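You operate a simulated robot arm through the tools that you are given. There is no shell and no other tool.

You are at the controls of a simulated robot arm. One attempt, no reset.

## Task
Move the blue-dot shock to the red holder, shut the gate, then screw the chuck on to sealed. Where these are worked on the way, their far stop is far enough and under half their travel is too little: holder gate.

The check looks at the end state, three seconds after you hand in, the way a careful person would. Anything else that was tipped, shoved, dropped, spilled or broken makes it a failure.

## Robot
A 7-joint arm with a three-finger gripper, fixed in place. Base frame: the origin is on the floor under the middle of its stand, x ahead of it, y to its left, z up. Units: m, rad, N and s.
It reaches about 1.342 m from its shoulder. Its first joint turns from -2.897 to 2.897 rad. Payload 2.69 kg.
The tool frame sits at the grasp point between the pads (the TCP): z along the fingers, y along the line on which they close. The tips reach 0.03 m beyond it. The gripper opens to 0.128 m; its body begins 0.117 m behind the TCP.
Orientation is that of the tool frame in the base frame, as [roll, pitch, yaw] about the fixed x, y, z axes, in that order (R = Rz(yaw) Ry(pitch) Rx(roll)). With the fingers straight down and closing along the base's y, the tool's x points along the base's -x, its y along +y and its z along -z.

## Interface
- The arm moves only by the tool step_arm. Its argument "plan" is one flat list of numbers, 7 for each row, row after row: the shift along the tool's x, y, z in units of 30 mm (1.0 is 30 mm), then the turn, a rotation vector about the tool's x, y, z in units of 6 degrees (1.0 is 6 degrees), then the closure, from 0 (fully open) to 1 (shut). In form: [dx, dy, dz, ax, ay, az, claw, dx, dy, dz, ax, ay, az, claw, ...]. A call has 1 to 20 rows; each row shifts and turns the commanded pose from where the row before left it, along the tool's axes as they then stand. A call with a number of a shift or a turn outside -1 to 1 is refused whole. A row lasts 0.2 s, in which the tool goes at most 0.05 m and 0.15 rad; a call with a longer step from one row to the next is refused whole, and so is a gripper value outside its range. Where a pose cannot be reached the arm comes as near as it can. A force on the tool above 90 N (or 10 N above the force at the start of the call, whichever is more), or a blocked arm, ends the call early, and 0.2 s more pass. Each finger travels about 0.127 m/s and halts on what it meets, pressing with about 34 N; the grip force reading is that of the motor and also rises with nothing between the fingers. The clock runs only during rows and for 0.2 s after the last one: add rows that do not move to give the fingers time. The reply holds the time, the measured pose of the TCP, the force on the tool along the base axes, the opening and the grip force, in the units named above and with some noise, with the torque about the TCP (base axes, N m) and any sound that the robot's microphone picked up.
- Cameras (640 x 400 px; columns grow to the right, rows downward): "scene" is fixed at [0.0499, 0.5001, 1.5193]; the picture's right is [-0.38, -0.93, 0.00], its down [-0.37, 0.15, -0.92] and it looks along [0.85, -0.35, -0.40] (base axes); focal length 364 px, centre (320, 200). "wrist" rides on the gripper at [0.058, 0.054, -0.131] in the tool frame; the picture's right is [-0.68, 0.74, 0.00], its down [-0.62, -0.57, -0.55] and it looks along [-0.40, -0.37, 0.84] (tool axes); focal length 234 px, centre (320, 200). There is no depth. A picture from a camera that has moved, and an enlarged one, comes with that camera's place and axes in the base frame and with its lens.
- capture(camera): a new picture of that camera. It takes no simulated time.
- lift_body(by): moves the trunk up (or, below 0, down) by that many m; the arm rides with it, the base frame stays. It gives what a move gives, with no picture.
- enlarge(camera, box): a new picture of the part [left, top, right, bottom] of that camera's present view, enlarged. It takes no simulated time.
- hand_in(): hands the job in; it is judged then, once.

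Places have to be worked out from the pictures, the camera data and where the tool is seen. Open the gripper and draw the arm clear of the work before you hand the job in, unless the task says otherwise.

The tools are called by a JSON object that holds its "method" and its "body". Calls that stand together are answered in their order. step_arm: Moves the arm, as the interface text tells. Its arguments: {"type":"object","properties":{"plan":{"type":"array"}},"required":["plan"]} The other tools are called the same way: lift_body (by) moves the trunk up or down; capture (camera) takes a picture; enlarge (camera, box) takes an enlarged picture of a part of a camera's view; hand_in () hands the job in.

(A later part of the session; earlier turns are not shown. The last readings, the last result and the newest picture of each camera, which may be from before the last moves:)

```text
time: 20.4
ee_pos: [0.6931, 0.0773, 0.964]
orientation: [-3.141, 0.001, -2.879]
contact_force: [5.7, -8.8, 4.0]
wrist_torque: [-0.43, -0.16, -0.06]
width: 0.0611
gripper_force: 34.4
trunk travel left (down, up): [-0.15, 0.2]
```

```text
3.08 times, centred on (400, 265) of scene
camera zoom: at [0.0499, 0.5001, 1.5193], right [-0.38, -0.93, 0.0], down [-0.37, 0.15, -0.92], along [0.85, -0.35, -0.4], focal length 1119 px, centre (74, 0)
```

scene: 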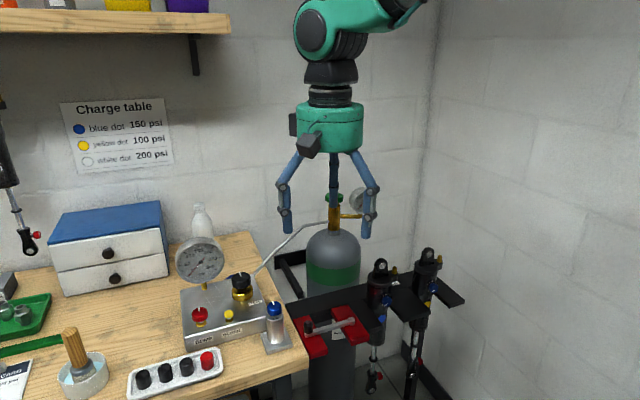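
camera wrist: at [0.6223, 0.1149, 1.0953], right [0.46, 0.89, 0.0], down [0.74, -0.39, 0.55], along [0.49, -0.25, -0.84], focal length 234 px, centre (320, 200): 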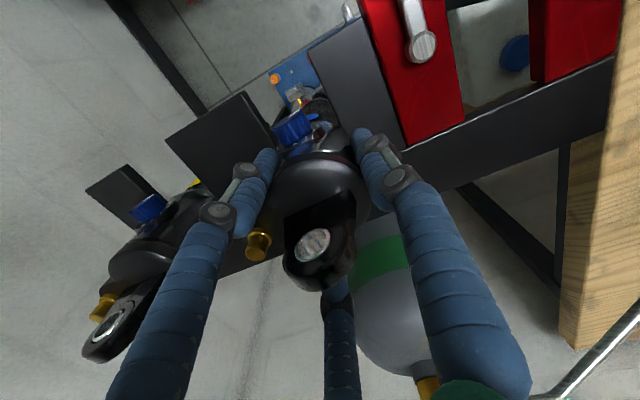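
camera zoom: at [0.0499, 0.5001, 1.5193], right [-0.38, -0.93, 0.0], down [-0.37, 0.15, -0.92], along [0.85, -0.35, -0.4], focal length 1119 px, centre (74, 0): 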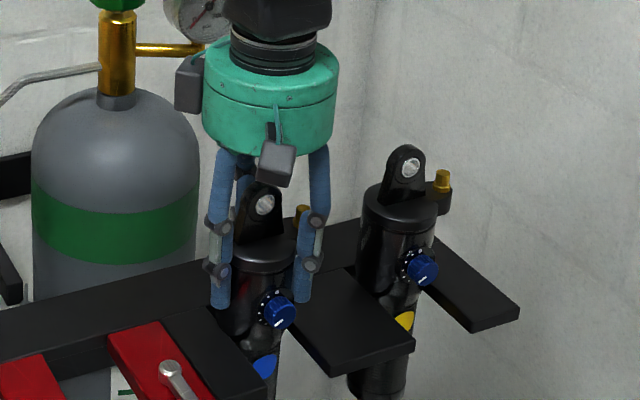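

The can is gripped (width 0.061, 34 N). I'll lift it slowly and see whether the shock comes along without binding.

{"method": "step_arm", "body": {"plan": [0, 0, -0.25, 0, 0, 0, 1, 0, 0, -0.25, 0, 0, 0, 1, 0, 0, -0.25, 0, 0, 0, 1, 0, 0, 0, 0, 0, 0, 1]}}

{"method": "enlarge", "body": {"camera": "scene", "box": [340, 200, 460, 400]}}

```text
time: 21.4
ee_pos: [0.6914, 0.0768, 0.9861]
orientation: [3.141, -0.002, -2.881]
contact_force: [-1.7, -7.3, -10.3]
wrist_torque: [-0.69, 0.1, 0.03]
width: 0.0604
gripper_force: 34.1
trunk travel left (down, up): [-0.15, 0.2]
```

```text
2.00 times, centred on (400, 300) of scene
camera zoom: at [0.0499, 0.5001, 1.5193], right [-0.38, -0.93, 0.0], down [-0.37, 0.15, -0.92], along [0.85, -0.35, -0.4], focal length 728 px, centre (160, 0)
```

zoom: 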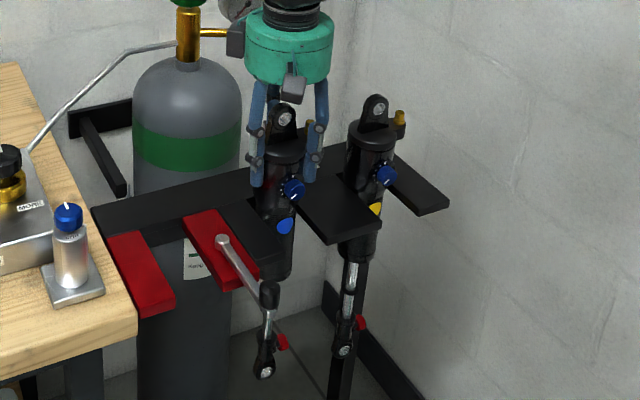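

The shock came up 22 mm and weighs about 1 kg. There's a -7 N side force, so it rubs the +y side slightly. I'll shift -2 mm in y and lift further.

{"method": "step_arm", "body": {"plan": [0.017, -0.064, -0.2, 0, 0, 0, 1, 0, 0, -0.35, 0, 0, 0, 1, 0, 0, -0.35, 0, 0, 0, 1, 0, 0, -0.35, 0, 0, 0, 1, 0, 0, 0, 0, 0, 0, 1]}}

{"method": "enlarge", "body": {"camera": "scene", "box": [340, 200, 460, 400]}}

{"method": "capture", "body": {"camera": "wrist"}}

```text
time: 22.6
ee_pos: [0.6925, 0.0746, 1.0234]
orientation: [3.141, 0.001, -2.88]
contact_force: [-0.4, -0.2, -10.5]
wrist_torque: [0.02, -0.02, 0.0]
width: 0.0604
gripper_force: 33.8
trunk travel left (down, up): [-0.15, 0.2]
```

```text
2.00 times, centred on (400, 300) of scene
camera zoom: at [0.0499, 0.5001, 1.5193], right [-0.38, -0.93, 0.0], down [-0.37, 0.15, -0.92], along [0.85, -0.35, -0.4], focal length 728 px, centre (160, 0)
```

zoom: 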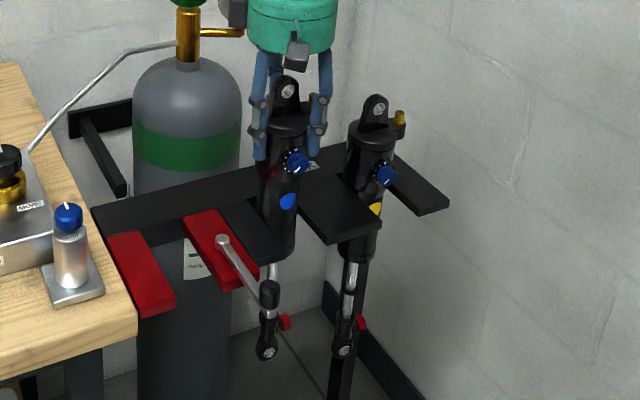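

```text
taken
camera wrist: at [0.622, 0.1134, 1.1552], right [0.46, 0.89, 0.0], down [0.74, -0.39, 0.55], along [0.49, -0.25, -0.84], focal length 234 px, centre (320, 200)
```

wrist: 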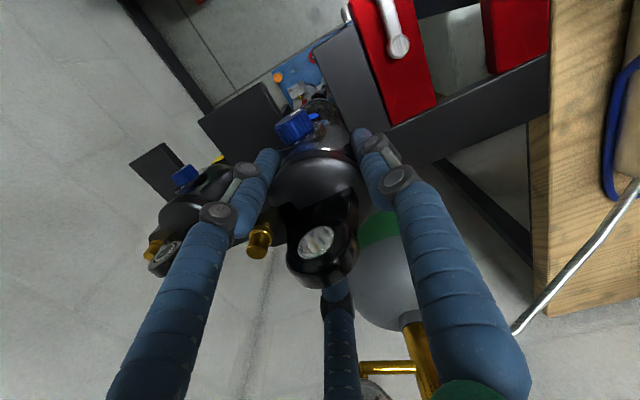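

The shock now hangs free: no side force, 10.5 N of weight. I'll pull it straight out along -x to x≈0.47, clear of the open gate.

{"method": "step_arm", "body": {"plan": [0.4, 0.107, 0, 0, 0, 0, 1, 0.4, 0.107, 0, 0, 0, 0, 1, 0.6, 0.161, 0, 0, 0, 0, 1, 0.8, 0.214, 0, 0, 0, 0, 1, 0.8, 0.214, 0, 0, 0, 0, 1, 0.8, 0.214, 0, 0, 0, 0, 1, 0.8, 0.214, 0, 0, 0, 0, 1, 0.8, 0.214, 0, 0, 0, 0, 1, 0.8, 0.214, 0, 0, 0, 0, 1, 0.6, 0.161, 0, 0, 0, 0, 1, 0.35, 0.094, 0, 0, 0, 0, 1, 0, 0, 0, 0, 0, 0, 1]}}

{"method": "capture", "body": {"camera": "scene"}}

{"method": "capture", "body": {"camera": "wrist"}}

```text
time: 25.2
ee_pos: [0.4695, 0.0746, 1.0231]
orientation: [3.14, 0.0, -2.881]
contact_force: [-0.3, 1.0, -10.3]
wrist_torque: [0.03, -0.04, 0.01]
width: 0.0607
gripper_force: 33.8
trunk travel left (down, up): [-0.15, 0.2]
```

```text
taken
```

scene: 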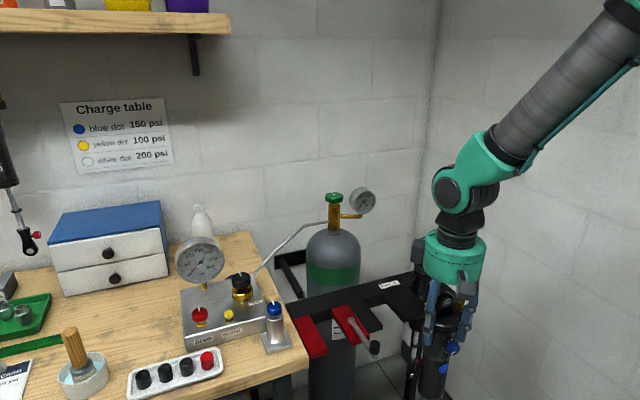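

```text
taken
camera wrist: at [0.4, 0.1128, 1.1547], right [0.46, 0.89, 0.0], down [0.74, -0.39, 0.55], along [0.49, -0.25, -0.84], focal length 234 px, centre (320, 200)
```

wrist: 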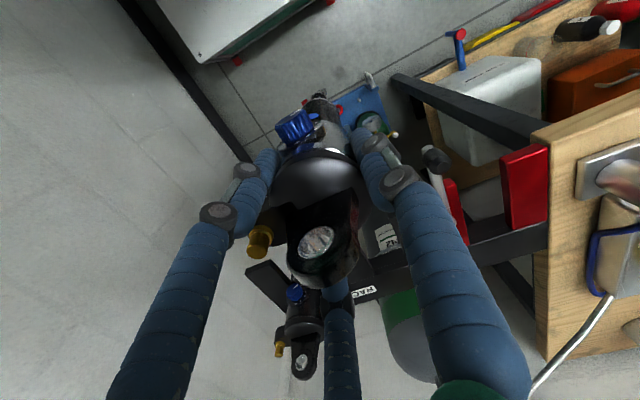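

Clear of the rack. Now I'll carry the shock 0.151 m in +y, in line with the holder slot, staying at x≈0.47 and in front of the gate.

{"method": "step_arm", "body": {"plan": [-0.1, 0.38, 0, 0, 0, 0, 1, -0.19, 0.7, 0, 0, 0, 0, 1, -0.216, 0.805, 0, 0, 0, 0, 1, -0.216, 0.805, 0, 0, 0, 0, 1, -0.216, 0.805, 0, 0, 0, 0, 1, -0.19, 0.7, 0, 0, 0, 0, 1, -0.13, 0.48, 0, 0, 0, 0, 1, -0.046, 0.19, 0, 0, 0, 0, 1, 0, 0, 0, 0, 0, 0, 1]}}

{"method": "capture", "body": {"camera": "scene"}}

{"method": "capture", "body": {"camera": "wrist"}}

```text
time: 27.2
ee_pos: [0.4713, 0.2276, 1.023]
orientation: [3.141, -0.001, -2.88]
contact_force: [-0.5, -0.2, -10.8]
wrist_torque: [0.04, -0.02, 0.01]
width: 0.0603
gripper_force: 34.0
trunk travel left (down, up): [-0.15, 0.2]
```

```text
taken
```

scene: 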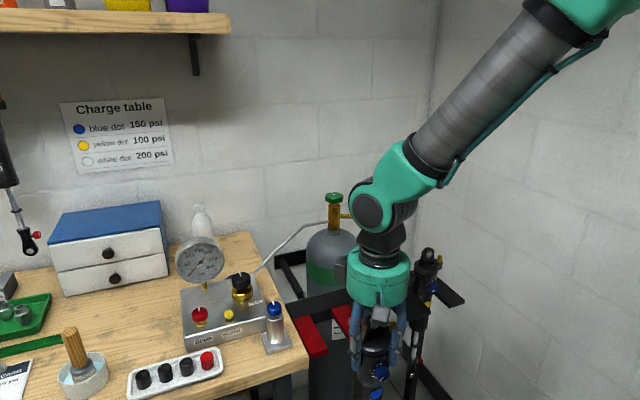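

```text
taken
camera wrist: at [0.4013, 0.2647, 1.1542], right [0.46, 0.89, 0.0], down [0.74, -0.39, 0.55], along [0.49, -0.25, -0.84], focal length 234 px, centre (320, 200)
```

wrist: 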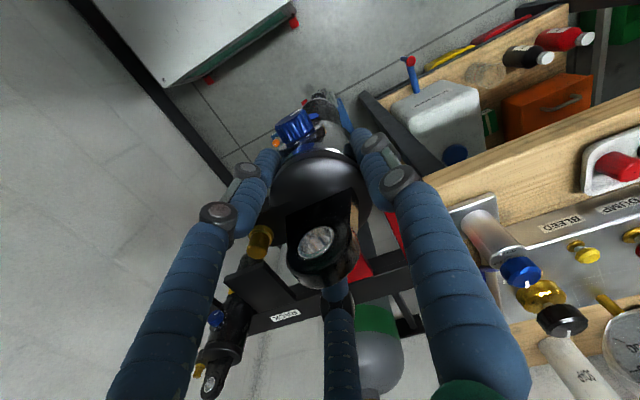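

The shock is in line with the slot. I'll advance 0.10 m in +x to just before the jaws and check alignment there.

{"method": "step_arm", "body": {"plan": [-0.5, -0.134, 0, 0, 0, 0, 1, -0.8, -0.214, 0, 0, 0, 0, 1, -0.8, -0.214, 0, 0, 0, 0, 1, -0.7, -0.188, 0, 0, 0, 0, 1, -0.4, -0.107, 0, 0, 0, 0, 1, 0, 0, 0, 0, 0, 0, 1]}}

{"method": "enlarge", "body": {"camera": "scene", "box": [280, 240, 440, 400]}}

{"method": "capture", "body": {"camera": "wrist"}}

```text
time: 28.6
ee_pos: [0.57, 0.227, 1.0235]
orientation: [-3.141, -0.001, -2.881]
contact_force: [0.3, 0.7, -10.3]
wrist_torque: [0.0, 0.02, 0.04]
width: 0.0607
gripper_force: 34.0
trunk travel left (down, up): [-0.15, 0.2]
```

```text
2.50 times, centred on (360, 320) of scene
camera zoom: at [0.0499, 0.5001, 1.5193], right [-0.38, -0.93, 0.0], down [-0.37, 0.15, -0.92], along [0.85, -0.35, -0.4], focal length 909 px, centre (220, -100)
```

zoom: 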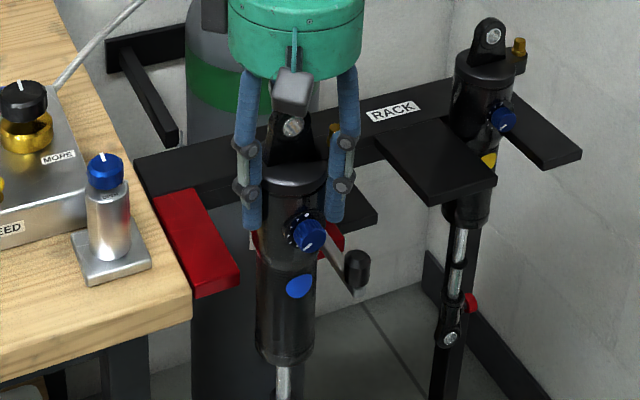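

```text
taken
camera wrist: at [0.5004, 0.2648, 1.1548], right [0.46, 0.89, 0.0], down [0.74, -0.39, 0.55], along [0.49, -0.25, -0.84], focal length 234 px, centre (320, 200)
```

wrist: 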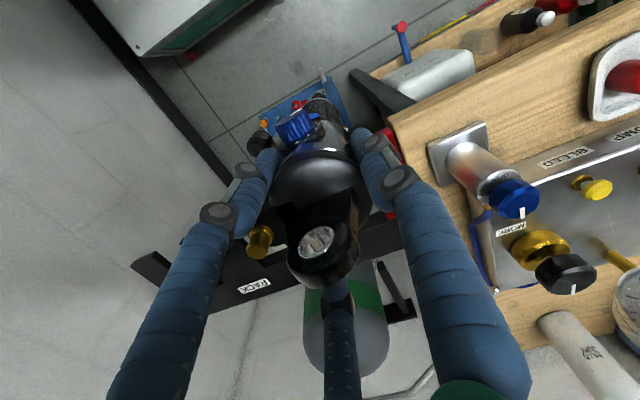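

Alignment looks right (y≈0.227 against slot centre 0.2265). I'll enter the slot slowly, watching the side force.

{"method": "step_arm", "body": {"plan": [-0.4, -0.107, 0, 0, 0, 0, 1, -0.4, -0.107, 0, 0, 0, 0, 1, -0.4, -0.107, 0, 0, 0, 0, 1, -0.4, -0.107, 0, 0, 0, 0, 1, -0.4, -0.107, 0, 0, 0, 0, 1, 0, 0, 0, 0, 0, 0, 1]}}

{"method": "enlarge", "body": {"camera": "scene", "box": [280, 240, 440, 400]}}

```text
time: 30.0
ee_pos: [0.6315, 0.226, 1.0227]
orientation: [-3.14, -0.001, -2.879]
contact_force: [0.1, -0.5, -11.5]
wrist_torque: [0.01, 0.0, 0.0]
width: 0.0605
gripper_force: 33.5
trunk travel left (down, up): [-0.15, 0.2]
```

```text
2.50 times, centred on (360, 320) of scene
camera zoom: at [0.0499, 0.5001, 1.5193], right [-0.38, -0.93, 0.0], down [-0.37, 0.15, -0.92], along [0.85, -0.35, -0.4], focal length 909 px, centre (220, -100)
```

zoom: 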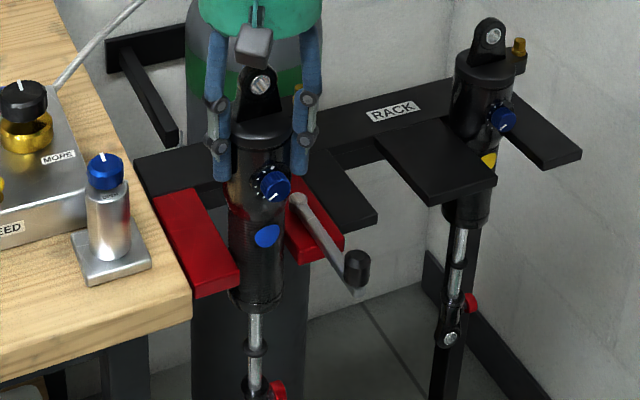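

No side force and it's well inside the slot. I'll go on to x≈0.689, the same depth as in the rack.

{"method": "step_arm", "body": {"plan": [-0.4, -0.107, 0, 0, 0, 0, 1, -0.4, -0.107, 0, 0, 0, 0, 1, -0.4, -0.107, 0, 0, 0, 0, 1, -0.4, -0.107, 0, 0, 0, 0, 1, -0.25, -0.067, 0, 0, 0, 0, 1, 0, 0, 0, 0, 0, 0, 1]}}

{"method": "enlarge", "body": {"camera": "scene", "box": [280, 240, 440, 400]}}

{"method": "capture", "body": {"camera": "wrist"}}

```text
time: 31.4
ee_pos: [0.6899, 0.2273, 1.0215]
orientation: [3.14, -0.001, -2.88]
contact_force: [0.1, -0.1, -10.3]
wrist_torque: [0.01, 0.01, 0.0]
width: 0.0604
gripper_force: 33.8
trunk travel left (down, up): [-0.15, 0.2]
```

```text
2.50 times, centred on (360, 320) of scene
camera zoom: at [0.0499, 0.5001, 1.5193], right [-0.38, -0.93, 0.0], down [-0.37, 0.15, -0.92], along [0.85, -0.35, -0.4], focal length 909 px, centre (220, -100)
```

zoom: 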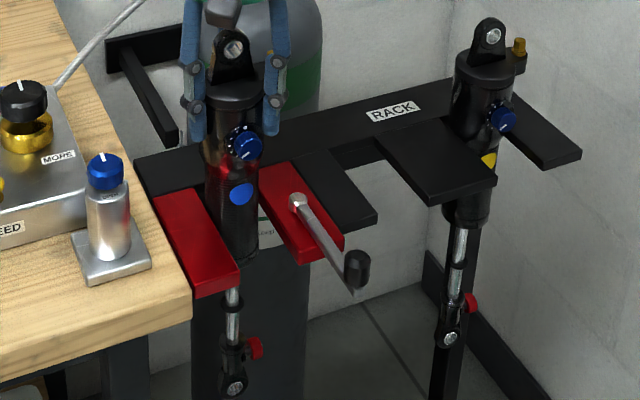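

```text
taken
camera wrist: at [0.6199, 0.2648, 1.1538], right [0.46, 0.89, 0.0], down [0.74, -0.39, 0.55], along [0.49, -0.25, -0.84], focal length 234 px, centre (320, 200)
```

wrist: 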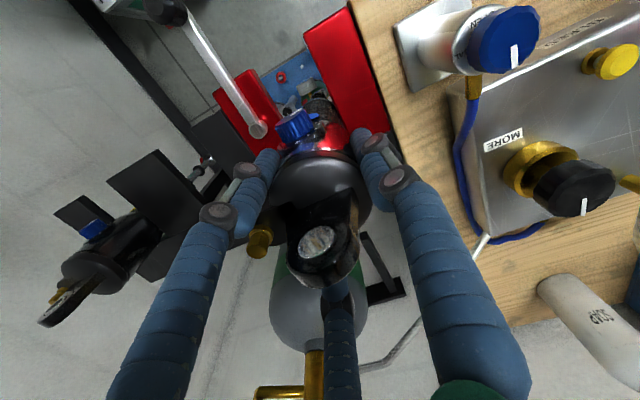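

Seated depth reached with no contact. I'll lower the shock 50 mm, then feel for the seat.

{"method": "step_arm", "body": {"plan": [0, 0, 0.35, 0, 0, 0, 1, 0, 0, 0.35, 0, 0, 0, 1, 0, 0, 0.35, 0, 0, 0, 1, 0, 0, 0.35, 0, 0, 0, 1, 0, 0, 0.25, 0, 0, 0, 1, 0, 0, 0, 0, 0, 0, 1]}}

{"method": "enlarge", "body": {"camera": "scene", "box": [280, 240, 440, 400]}}

```text
time: 32.8
ee_pos: [0.6899, 0.2254, 0.973]
orientation: [3.14, 0.001, -2.879]
contact_force: [0.5, -0.2, -10.7]
wrist_torque: [0.0, 0.0, 0.02]
width: 0.0604
gripper_force: 34.1
trunk travel left (down, up): [-0.15, 0.2]
```

```text
2.50 times, centred on (360, 320) of scene
camera zoom: at [0.0499, 0.5001, 1.5193], right [-0.38, -0.93, 0.0], down [-0.37, 0.15, -0.92], along [0.85, -0.35, -0.4], focal length 909 px, centre (220, -100)
```

zoom: 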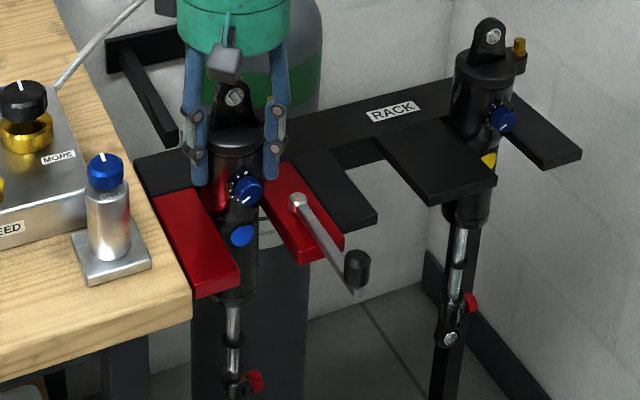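

Still hanging freely. I'll lower in small steps until the weight comes off.

{"method": "step_arm", "body": {"plan": [0, 0, 0.1, 0, 0, 0, 1, 0, 0, 0.1, 0, 0, 0, 1, 0, 0, 0, 0, 0, 0, 1]}}

{"method": "step_arm", "body": {"plan": [0, 0, 0.07, 0, 0, 0, 1, 0, 0, 0, 0, 0, 0, 1]}}

```text
time: 33.6
ee_pos: [0.6893, 0.2255, 0.9668]
orientation: [3.141, 0.002, -2.88]
contact_force: [0.4, -0.5, -10.0]
wrist_torque: [0.01, -0.05, -0.02]
width: 0.0604
gripper_force: 34.2
trunk travel left (down, up): [-0.15, 0.2]
```

```text
time: 34.2
ee_pos: [0.6895, 0.2278, 0.9673]
orientation: [3.141, -0.002, -2.88]
contact_force: [-0.7, -1.9, -4.2]
wrist_torque: [0.11, 0.13, -0.03]
width: 0.0604
gripper_force: 33.7
trunk travel left (down, up): [-0.15, 0.2]
```

It's touching now, with part of the weight taken. One more millimetre to seat it fully.

{"method": "step_arm", "body": {"plan": [0, 0, 0.04, 0, 0, 0, 1, 0, 0, 0, 0, 0, 0, 1]}}

{"method": "capture", "body": {"camera": "wrist"}}

{"method": "enlarge", "body": {"camera": "scene", "box": [300, 260, 380, 340]}}

```text
time: 34.8
ee_pos: [0.6896, 0.2259, 0.9664]
orientation: [3.139, 0.002, -2.88]
contact_force: [-1.7, 1.9, 9.2]
wrist_torque: [0.7, 0.32, 0.04]
width: 0.0606
gripper_force: 34.0
trunk travel left (down, up): [-0.15, 0.2]
```

```text
taken
camera wrist: at [0.6185, 0.2641, 1.0969], right [0.46, 0.89, 0.0], down [0.74, -0.39, 0.55], along [0.49, -0.25, -0.84], focal length 234 px, centre (320, 200)
```

wrist: 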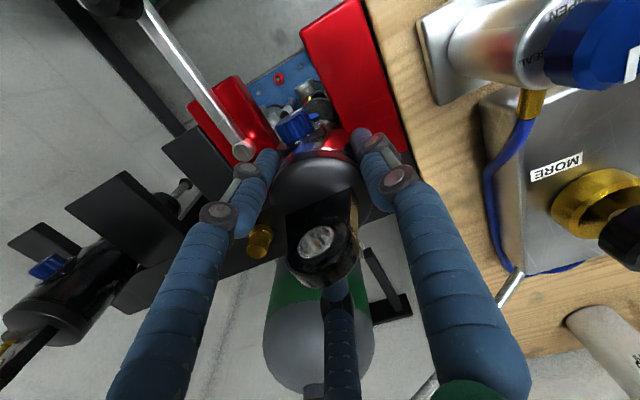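

```text
5.00 times, centred on (340, 300) of scene
camera zoom: at [0.0499, 0.5001, 1.5193], right [-0.38, -0.93, 0.0], down [-0.37, 0.15, -0.92], along [0.85, -0.35, -0.4], focal length 1819 px, centre (220, -300)
```

zoom: 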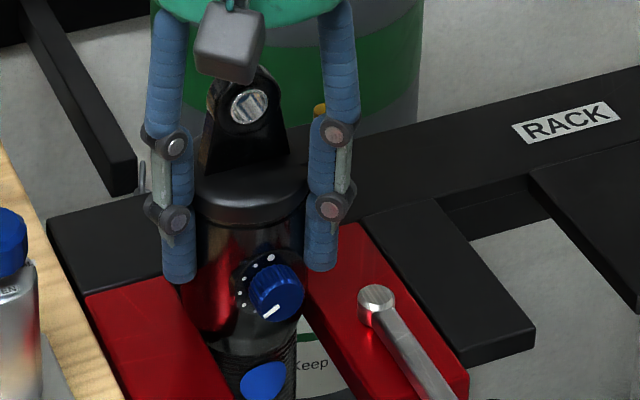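

The seat carries the load now (+9 N). The wrist view also shows the chuck's labels, so I'll read them before releasing.

{"method": "enlarge", "body": {"camera": "wrist", "box": [480, 0, 640, 100]}}

```text
4.00 times, centred on (560, 50) of wrist
camera zoom: at [0.6185, 0.2641, 1.0969], right [0.46, 0.89, 0.0], down [0.74, -0.39, 0.55], along [0.49, -0.25, -0.84], focal length 937 px, centre (-640, 800)
```

zoom: 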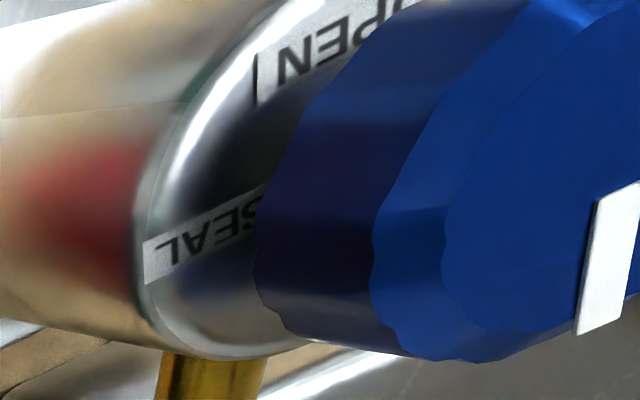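

The labels read "OPEN" and "SEAL", so the chuck is a turning collar that I'll deal with after the gate. The shock is seated, so I'll open the fingers gradually and draw straight up.

{"method": "step_arm", "body": {"plan": [0, 0, 0, 0, 0, 0, 0.48, 0, 0, 0, 0, 0, 0, 0.42, 0, 0, 0, 0, 0, 0, 0.36, 0, 0, 0, 0, 0, 0, 0.3, 0, 0, 0, 0, 0, 0, 0.3]}}

{"method": "capture", "body": {"camera": "wrist"}}

{"method": "enlarge", "body": {"camera": "scene", "box": [280, 240, 440, 400]}}

```text
time: 36.0
ee_pos: [0.6884, 0.2257, 0.9649]
orientation: [-3.14, 0.001, -2.879]
contact_force: [-0.2, 0.8, -0.1]
wrist_torque: [0.01, -0.02, 0.01]
width: 0.0897
gripper_force: 0.0
trunk travel left (down, up): [-0.15, 0.2]
```

```text
taken
camera wrist: at [0.6184, 0.2638, 1.0955], right [0.46, 0.89, 0.0], down [0.74, -0.39, 0.55], along [0.49, -0.25, -0.84], focal length 234 px, centre (320, 200)
```

wrist: 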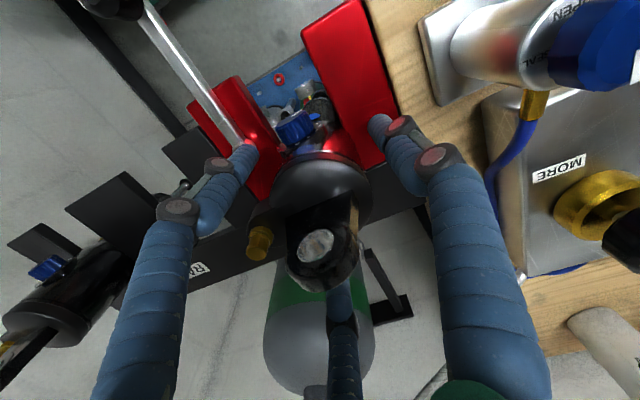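

```text
2.50 times, centred on (360, 320) of scene
camera zoom: at [0.0499, 0.5001, 1.5193], right [-0.38, -0.93, 0.0], down [-0.37, 0.15, -0.92], along [0.85, -0.35, -0.4], focal length 909 px, centre (220, -100)
```

zoom: 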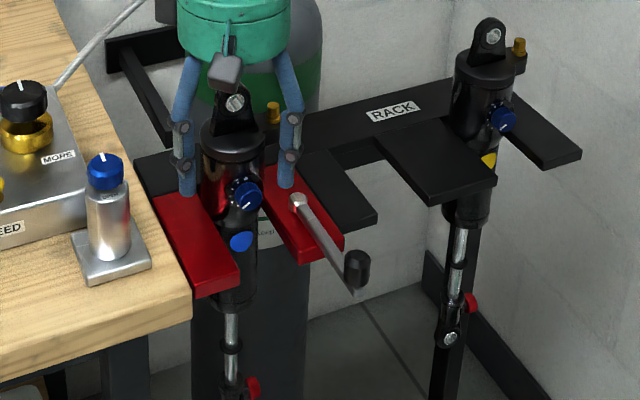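

The shock stands on its own in the holder. I'll rise straight up with the fingers kept at this opening.

{"method": "step_arm", "body": {"plan": [0, 0, -0.4, 0, 0, 0, 0.3, 0, 0, -0.7, 0, 0, 0, 0.3, 0, 0, -0.9, 0, 0, 0, 0.3, 0, 0, -0.9, 0, 0, 0, 0.3, 0, 0, -0.9, 0, 0, 0, 0.3, 0, 0, -0.9, 0, 0, 0, 0.3, 0, 0, -0.9, 0, 0, 0, 0.3, 0, 0, 0, 0, 0, 0, 0.3]}}

{"method": "capture", "body": {"camera": "wrist"}}

{"method": "enlarge", "body": {"camera": "scene", "box": [280, 240, 440, 400]}}

```text
time: 37.8
ee_pos: [0.6912, 0.2253, 1.1329]
orientation: [-3.141, -0.001, -2.88]
contact_force: [-0.2, 0.2, 0.6]
wrist_torque: [0.02, -0.02, 0.02]
width: 0.0895
gripper_force: 0.1
trunk travel left (down, up): [-0.15, 0.2]
```

```text
taken
camera wrist: at [0.6207, 0.2649, 1.2639], right [0.46, 0.89, 0.0], down [0.74, -0.39, 0.55], along [0.49, -0.25, -0.84], focal length 234 px, centre (320, 200)
```

wrist: 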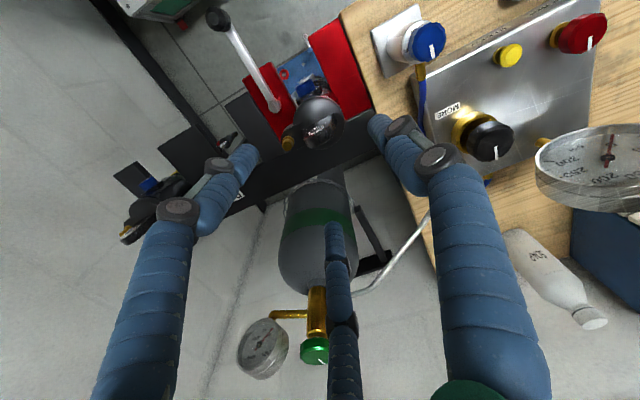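

```text
2.50 times, centred on (360, 320) of scene
camera zoom: at [0.0499, 0.5001, 1.5193], right [-0.38, -0.93, 0.0], down [-0.37, 0.15, -0.92], along [0.85, -0.35, -0.4], focal length 909 px, centre (220, -100)
```

zoom: 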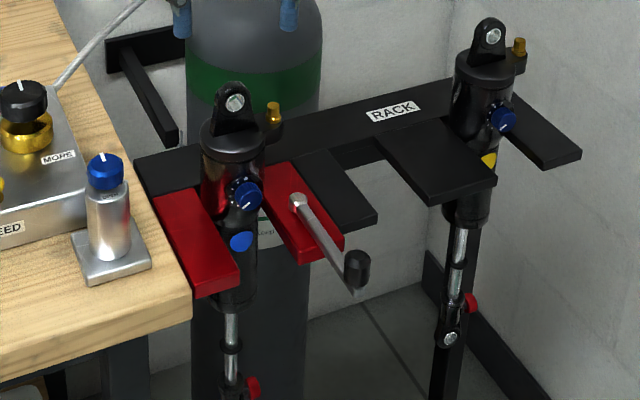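

Clear and upright. I'll enlarge the wrist view to check the shock's seat and see the chuck again.

{"method": "enlarge", "body": {"camera": "wrist", "box": [230, 40, 370, 170]}}

{"method": "enlarge", "body": {"camera": "wrist", "box": [365, 0, 465, 80]}}

```text
3.08 times, centred on (300, 105) of wrist
camera zoom: at [0.6207, 0.2649, 1.2639], right [0.46, 0.89, 0.0], down [0.74, -0.39, 0.55], along [0.49, -0.25, -0.84], focal length 720 px, centre (382, 492)
```

zoom: 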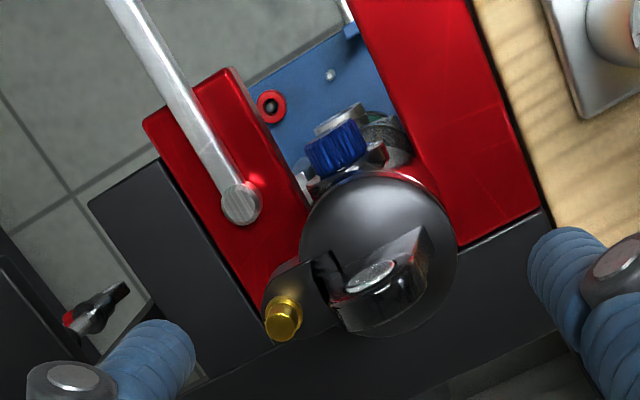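

```text
5.00 times, centred on (415, 40) of wrist
camera zoom: at [0.6207, 0.2649, 1.2639], right [0.46, 0.89, 0.0], down [0.74, -0.39, 0.55], along [0.49, -0.25, -0.84], focal length 1171 px, centre (-155, 1000)
```

zoom: 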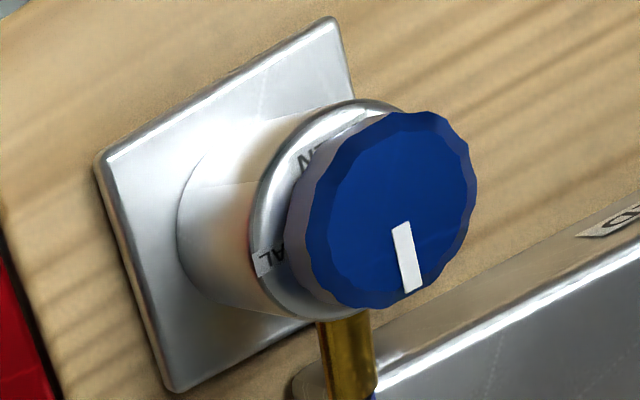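

The shock sits well in the slot with the gate lever clear. Next I'll turn the gripper back to its straight heading, shut the fingers and move to the -y side of the gate knob (now about (0.542, 0.178)), staying high.

{"method": "step_arm", "body": {"plan": [0, 0, 0, 0, 0, 0.833, 0.3, 0, 0, 0, 0, 0, 0.833, 0.3, 0, 0, 0, 0, 0, 0.833, 0.3, 0.833, -0.533, 0, 0, 0, 0, 0.4, 0.833, -0.533, 0, 0, 0, 0, 0.7, 0.833, -0.533, 0, 0, 0, 0, 1, 0.833, -0.533, 0, 0, 0, 0, 1, 0.833, -0.533, 0, 0, 0, 0, 1, 0.833, -0.533, 0, 0, 0, 0, 1, 0, 0, 0, 0, 0, 0, 1]}}

{"method": "capture", "body": {"camera": "wrist"}}

{"method": "enlarge", "body": {"camera": "scene", "box": [280, 220, 440, 380]}}

```text
time: 40.0
ee_pos: [0.5368, 0.1309, 1.1356]
orientation: [-3.141, -0.001, -3.14]
contact_force: [-0.5, -1.0, -0.7]
wrist_torque: [0.01, -0.01, -0.02]
width: 0.0023
gripper_force: 31.9
trunk travel left (down, up): [-0.15, 0.2]
```

```text
taken
camera wrist: at [0.4789, 0.1856, 1.2658], right [0.68, 0.74, 0.0], down [0.62, -0.57, 0.55], along [0.4, -0.37, -0.84], focal length 234 px, centre (320, 200)
```

wrist: 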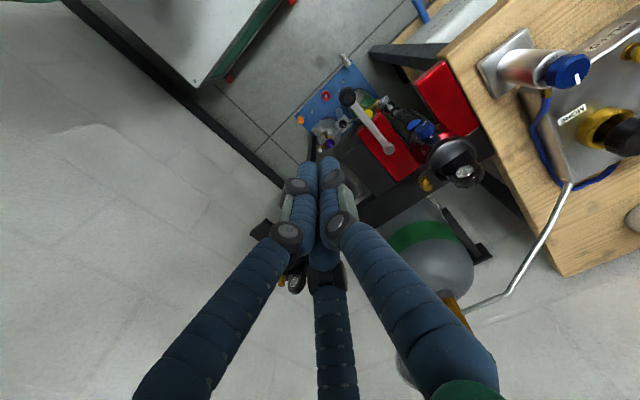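

```text
2.50 times, centred on (360, 300) of scene
camera zoom: at [0.0499, 0.5001, 1.5193], right [-0.38, -0.93, 0.0], down [-0.37, 0.15, -0.92], along [0.85, -0.35, -0.4], focal length 909 px, centre (220, -50)
```

zoom: 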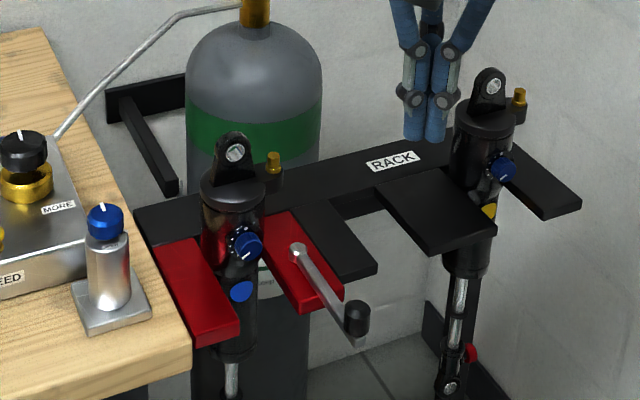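

The gate knob is confirmed at (0.541, 0.177). I'll lower the shut fingers beside it to z≈0.95.

{"method": "step_arm", "body": {"plan": [0, 0, 0.884, 0, 0, 0, 1, 0, 0, 0.884, 0, 0, 0, 1, 0, 0, 0.884, 0, 0, 0, 1, 0, 0, 0.884, 0, 0, 0, 1, 0, 0, 0.884, 0, 0, 0, 1, 0, 0, 0.884, 0, 0, 0, 1, 0, 0, 0.884, 0, 0, 0, 1, 0, 0, 0, 0, 0, 0, 1]}}

{"method": "capture", "body": {"camera": "wrist"}}

{"method": "enlarge", "body": {"camera": "scene", "box": [280, 240, 440, 400]}}

```text
time: 41.8
ee_pos: [0.5402, 0.1318, 0.9477]
orientation: [-3.141, 0.001, 3.141]
contact_force: [0.5, 0.3, 0.1]
wrist_torque: [-0.03, 0.03, 0.0]
width: 0.0022
gripper_force: 31.6
trunk travel left (down, up): [-0.15, 0.2]
```

```text
taken
camera wrist: at [0.4818, 0.1862, 1.079], right [0.68, 0.74, 0.0], down [0.62, -0.57, 0.55], along [0.4, -0.37, -0.84], focal length 234 px, centre (320, 200)
```

wrist: 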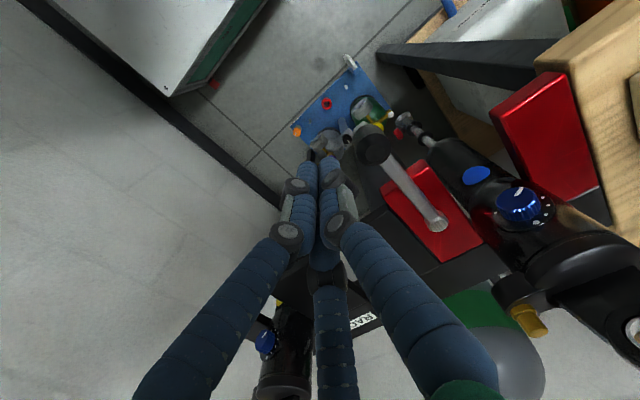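

```text
2.50 times, centred on (360, 320) of scene
camera zoom: at [0.0499, 0.5001, 1.5193], right [-0.38, -0.93, 0.0], down [-0.37, 0.15, -0.92], along [0.85, -0.35, -0.4], focal length 909 px, centre (220, -100)
```

zoom: 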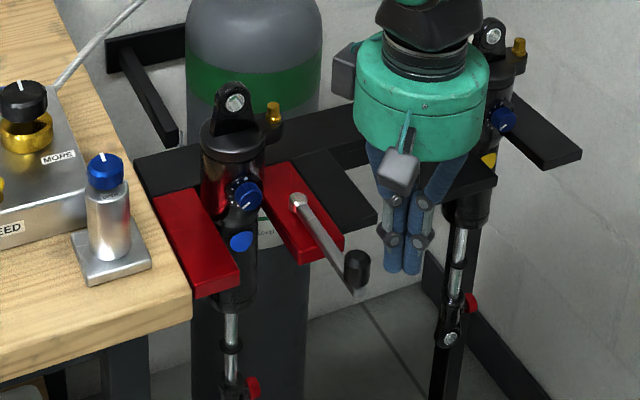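

The fingers are beside the gate knob with no contact. I'll push it along its arc from 90° to 45°.

{"method": "step_arm", "body": {"plan": [-0.03, 0.77, 0, 0, 0, 0, 1, 0.033, 0.487, 0, 0, 0, 0, 1, 0.033, 0.487, 0, 0, 0, 0, 1, -0.095, 0.478, 0, 0, 0, 0, 1, -0.095, 0.478, 0, 0, 0, 0, 1, -0.215, 0.438, 0, 0, 0, 0, 1, -0.215, 0.438, 0, 0, 0, 0, 1]}}

{"method": "capture", "body": {"camera": "wrist"}}

{"method": "enlarge", "body": {"camera": "scene", "box": [280, 240, 440, 400]}}

```text
time: 43.4
ee_pos: [0.5563, 0.2392, 0.9472]
orientation: [3.142, 0.001, -3.141]
contact_force: [0.2, -0.2, -0.1]
wrist_torque: [-0.02, -0.02, 0.02]
width: 0.0022
gripper_force: 31.6
trunk travel left (down, up): [-0.15, 0.2]
```

```text
taken
camera wrist: at [0.4991, 0.2936, 1.0786], right [0.68, 0.74, 0.0], down [0.62, -0.57, 0.55], along [0.4, -0.37, -0.84], focal length 234 px, centre (320, 200)
```

wrist: 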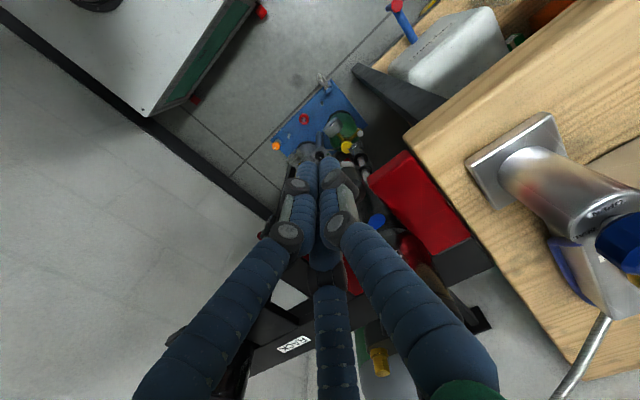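

```text
2.50 times, centred on (360, 320) of scene
camera zoom: at [0.0499, 0.5001, 1.5193], right [-0.38, -0.93, 0.0], down [-0.37, 0.15, -0.92], along [0.85, -0.35, -0.4], focal length 909 px, centre (220, -100)
```

zoom: 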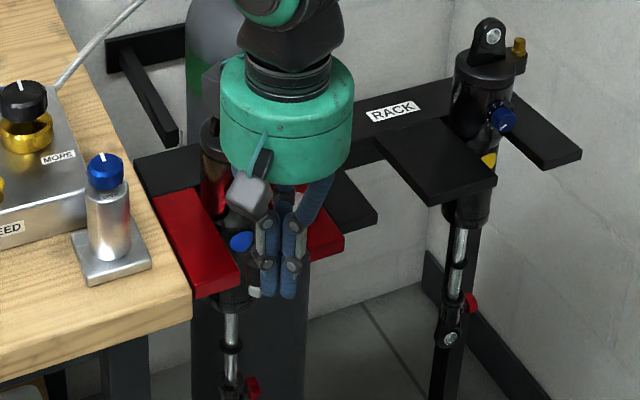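

The gate follows and is about half shut. I'll continue the arc to nearly closed.

{"method": "step_arm", "body": {"plan": [-0.322, 0.368, 0, 0, 0, 0, 1, -0.322, 0.368, 0, 0, 0, 0, 1, -0.405, 0.272, 0, 0, 0, 0, 1, -0.405, 0.272, 0, 0, 0, 0, 1, -0.463, 0.157, 0, 0, 0, 0, 1, -0.3, 0.08, 0, 0, 0, 0, 1]}}

{"method": "capture", "body": {"camera": "wrist"}}

{"method": "enlarge", "body": {"camera": "scene", "box": [260, 240, 420, 400]}}

```text
time: 44.8
ee_pos: [0.625, 0.2837, 0.9472]
orientation: [3.141, 0.0, 3.14]
contact_force: [-1.8, -0.2, -1.8]
wrist_torque: [-0.01, 0.01, -0.01]
width: 0.0019
gripper_force: 31.6
trunk travel left (down, up): [-0.15, 0.2]
```

```text
taken
camera wrist: at [0.5658, 0.3392, 1.0787], right [0.68, 0.74, 0.0], down [0.62, -0.57, 0.55], along [0.4, -0.37, -0.84], focal length 234 px, centre (320, 200)
```

wrist: 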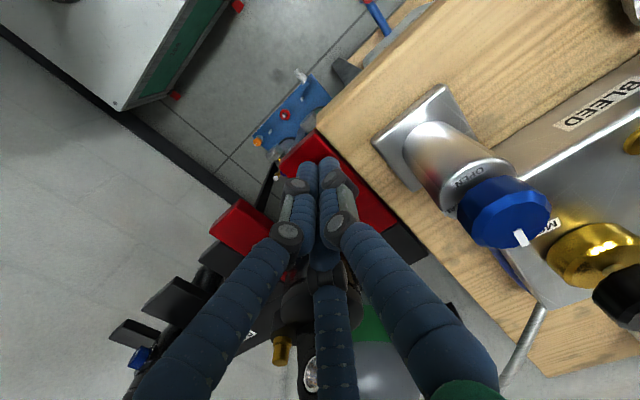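

```text
2.50 times, centred on (340, 320) of scene
camera zoom: at [0.0499, 0.5001, 1.5193], right [-0.38, -0.93, 0.0], down [-0.37, 0.15, -0.92], along [0.85, -0.35, -0.4], focal length 909 px, centre (270, -100)
```

zoom: 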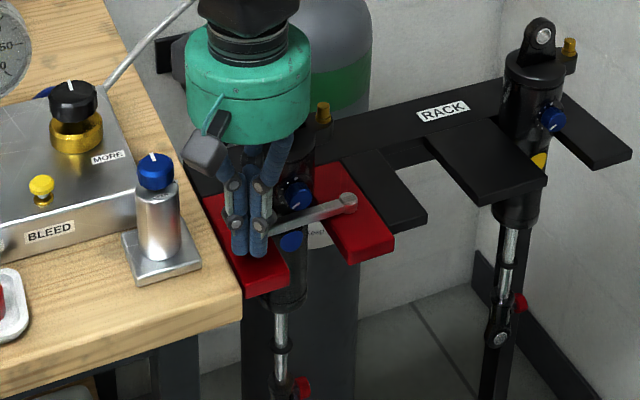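

The gate is nearly shut. I'll push gently on in +x until its stop is felt.

{"method": "step_arm", "body": {"plan": [-0.12, 0.01, 0, 0, 0, 0, 1, -0.1, 0, 0, 0, 0, 0, 1, 0, 0, 0, 0, 0, 0, 1]}}

{"method": "enlarge", "body": {"camera": "scene", "box": [260, 240, 420, 400]}}

```text
time: 45.6
ee_pos: [0.6262, 0.2833, 0.9457]
orientation: [-3.139, -0.004, -3.141]
contact_force: [-44.7, 11.4, 1.7]
wrist_torque: [0.07, 0.15, 0.0]
width: 0.0022
gripper_force: 31.5
trunk travel left (down, up): [-0.15, 0.2]
```

```text
2.50 times, centred on (340, 320) of scene
camera zoom: at [0.0499, 0.5001, 1.5193], right [-0.38, -0.93, 0.0], down [-0.37, 0.15, -0.92], along [0.85, -0.35, -0.4], focal length 909 px, centre (270, -100)
```

zoom: 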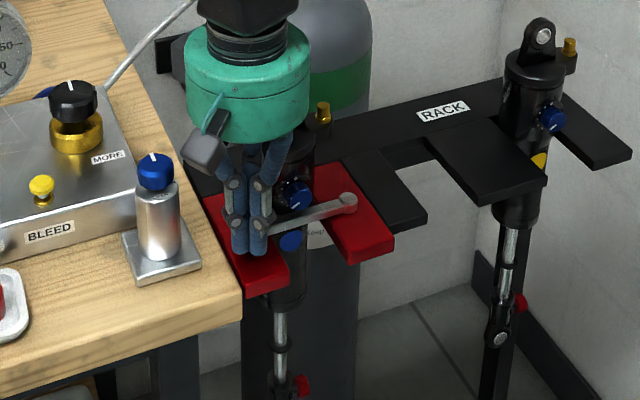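

A firm stop (-45 N) is felt. I'll back off in -x, rise, and check from above that the gate is fully shut and not just against the shock.

{"method": "step_arm", "body": {"plan": [0.5, 0, 0, 0, 0, 0, 1, 0.8, 0, 0, 0, 0, 0, 1, 0.2, 0, -0.9, 0, 0, 0, 1, 0, 0, -0.95, 0, 0, 0, 1, 0, 0, -0.95, 0, 0, 0, 1, 0, 0, -0.95, 0, 0, 0, 1, 0, 0, -0.95, 0, 0, 0, 1, 0, 0, -0.95, 0, 0, 0, 1, 0, 0, -0.95, 0, 0, 0, 1, 0, 0, 0, 0, 0, 0, 1]}}

{"method": "capture", "body": {"camera": "wrist"}}

{"method": "enlarge", "body": {"camera": "scene", "box": [280, 260, 380, 360]}}

```text
time: 47.8
ee_pos: [0.5834, 0.2852, 1.145]
orientation: [-3.141, 0.0, 3.14]
contact_force: [0.8, -0.1, 0.2]
wrist_torque: [-0.01, 0.0, -0.01]
width: 0.0021
gripper_force: 31.3
trunk travel left (down, up): [-0.15, 0.2]
```

```text
taken
camera wrist: at [0.5257, 0.3387, 1.2755], right [0.68, 0.74, 0.0], down [0.62, -0.57, 0.55], along [0.4, -0.37, -0.84], focal length 234 px, centre (320, 200)
```

wrist: 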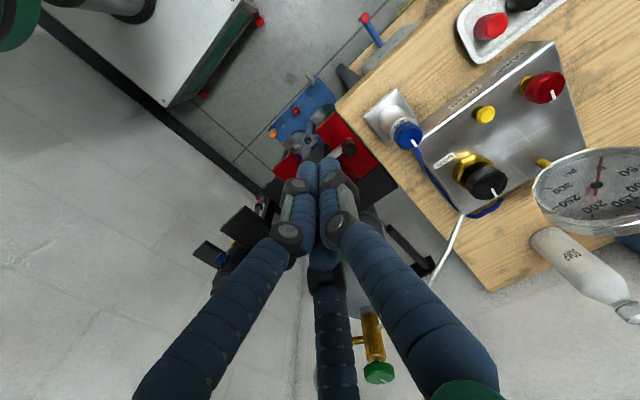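

```text
4.00 times, centred on (330, 310) of scene
camera zoom: at [0.0499, 0.5001, 1.5193], right [-0.38, -0.93, 0.0], down [-0.37, 0.15, -0.92], along [0.85, -0.35, -0.4], focal length 1455 px, centre (280, -240)
```

zoom: 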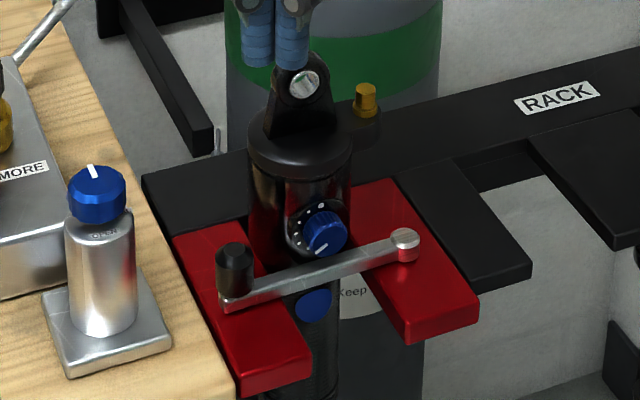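

The gate is back in its original shut place, across the front of the seated shock. Now the chuck: I'll move above it with open fingers to look at its labels and pointer closely.

{"method": "step_arm", "body": {"plan": [-0.526, 0.486, 0.166, 0, 0, 0, 0.7, -0.526, 0.486, 0.166, 0, 0, 0, 0.4, -0.526, 0.486, 0.166, 0, 0, 0, 0, -0.526, 0.486, 0.166, 0, 0, 0, 0, -0.526, 0.486, 0.166, 0, 0, 0, 0, 0, 0, 0, 0, 0, 0, 0]}}

{"method": "capture", "body": {"camera": "wrist"}}

{"method": "enlarge", "body": {"camera": "wrist", "box": [260, 60, 380, 180]}}

```text
time: 49.2
ee_pos: [0.6638, 0.3563, 1.1192]
orientation: [3.141, 0.001, -3.141]
contact_force: [0.5, 0.4, 0.0]
wrist_torque: [0.0, 0.01, -0.01]
width: 0.1282
gripper_force: 0.1
trunk travel left (down, up): [-0.15, 0.2]
```

```text
taken
camera wrist: at [0.6047, 0.4111, 1.2507], right [0.68, 0.74, 0.0], down [0.62, -0.57, 0.55], along [0.4, -0.37, -0.84], focal length 234 px, centre (320, 200)
```

wrist: 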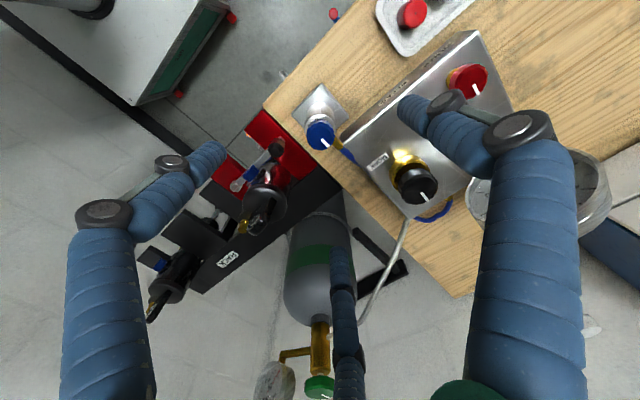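

```text
3.33 times, centred on (320, 120) of wrist
camera zoom: at [0.6047, 0.4111, 1.2507], right [0.68, 0.74, 0.0], down [0.62, -0.57, 0.55], along [0.4, -0.37, -0.84], focal length 781 px, centre (320, 467)
```

zoom: 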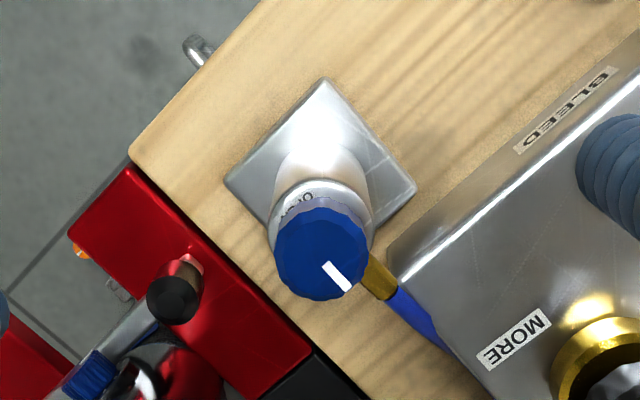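

The chuck axis is at about (0.660, 0.360), and the knob is roughly 0.03 m across with its pointer toward +x. I'll turn the gripper +90° about vertical here to view the labels from the -x/-y side and to gain wrist range for turning.

{"method": "step_arm", "body": {"plan": [0, 0, 0, 0, 0, -1, 0, 0, 0, 0, 0, 0, -1, 0, 0, 0, 0, 0, 0, -1, 0, 0, 0, 0, 0, 0, -1, 0, 0, 0, 0, 0, 0, -1, 0, 0, 0, 0, 0, 0, -1, 0, 0, 0, 0, 0, 0, -1, 0, 0, 0, 0, 0, 0, -1, 0, 0, 0, 0, 0, 0, -1, 0, 0, 0, 0, 0, 0, -1, 0, 0, 0, 0, 0, 0, -1, 0, 0, 0, 0, 0, 0, -1, 0, 0, 0, 0, 0, 0, -1, 0, 0, 0, 0, 0, 0, -1, 0, 0, 0, 0, 0, 0, -1, 0, 0, 0, 0, 0, 0, 0, 0]}}

{"method": "capture", "body": {"camera": "wrist"}}

{"method": "enlarge", "body": {"camera": "wrist", "box": [270, 70, 370, 170]}}

```text
time: 52.6
ee_pos: [0.6645, 0.3572, 1.1195]
orientation: [-3.141, 0.0, -1.569]
contact_force: [0.2, 0.2, -0.2]
wrist_torque: [0.0, -0.01, 0.02]
width: 0.1278
gripper_force: 0.1
trunk travel left (down, up): [-0.15, 0.2]
```

```text
taken
camera wrist: at [0.6107, 0.2997, 1.2509], right [-0.74, 0.68, 0.0], down [0.56, 0.62, 0.55], along [0.37, 0.4, -0.84], focal length 234 px, centre (320, 200)
```

wrist: 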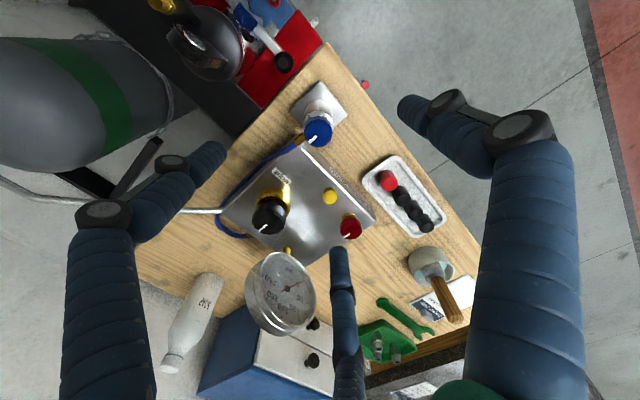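

```text
4.00 times, centred on (320, 120) of wrist
camera zoom: at [0.6107, 0.2997, 1.2509], right [-0.74, 0.68, 0.0], down [0.56, 0.62, 0.55], along [0.37, 0.4, -0.84], focal length 937 px, centre (320, 520)
```

zoom: 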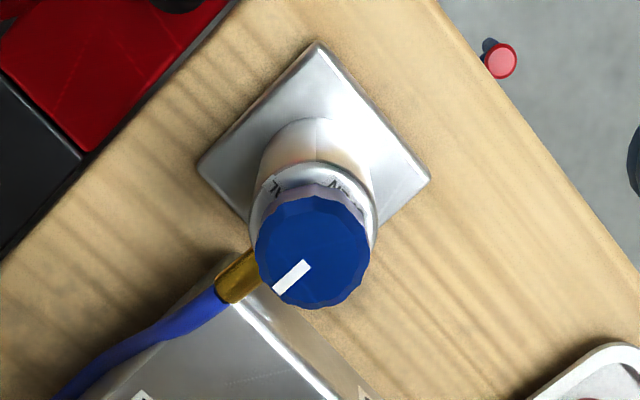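

I can see both "…AL" and "…N" on the collar from this side. I'll enlarge it further to fix the label angles.

{"method": "enlarge", "body": {"camera": "wrist", "box": [295, 100, 345, 150]}}

{"method": "enlarge", "body": {"camera": "scene", "box": [255, 290, 305, 340]}}

```text
8.00 times, centred on (320, 125) of wrist
camera zoom: at [0.6107, 0.2997, 1.2509], right [-0.74, 0.68, 0.0], down [0.56, 0.62, 0.55], along [0.37, 0.4, -0.84], focal length 1873 px, centre (320, 800)
```

zoom: 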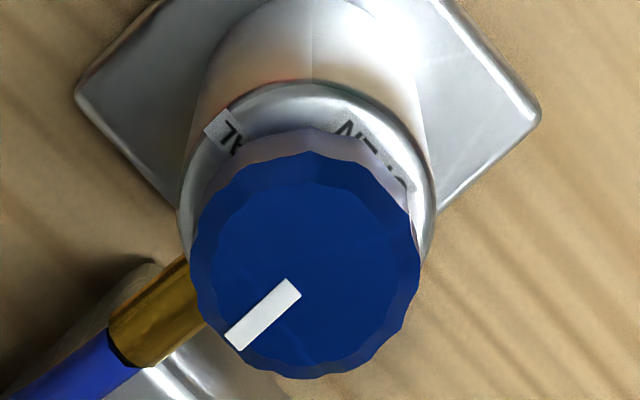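

```text
8.00 times, centred on (280, 315) of scene
camera zoom: at [0.0499, 0.5001, 1.5193], right [-0.38, -0.93, 0.0], down [-0.37, 0.15, -0.92], along [0.85, -0.35, -0.4], focal length 2910 px, centre (640, -720)
```

zoom: 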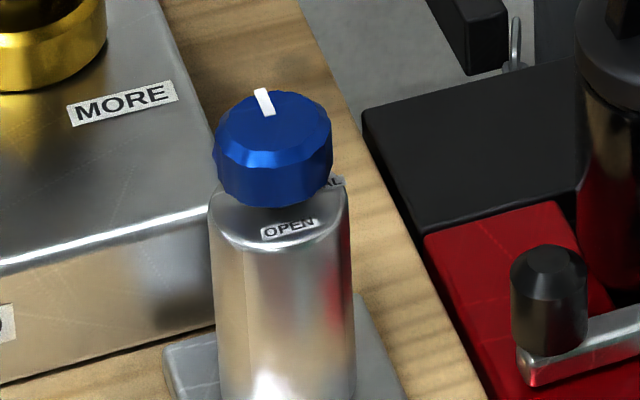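

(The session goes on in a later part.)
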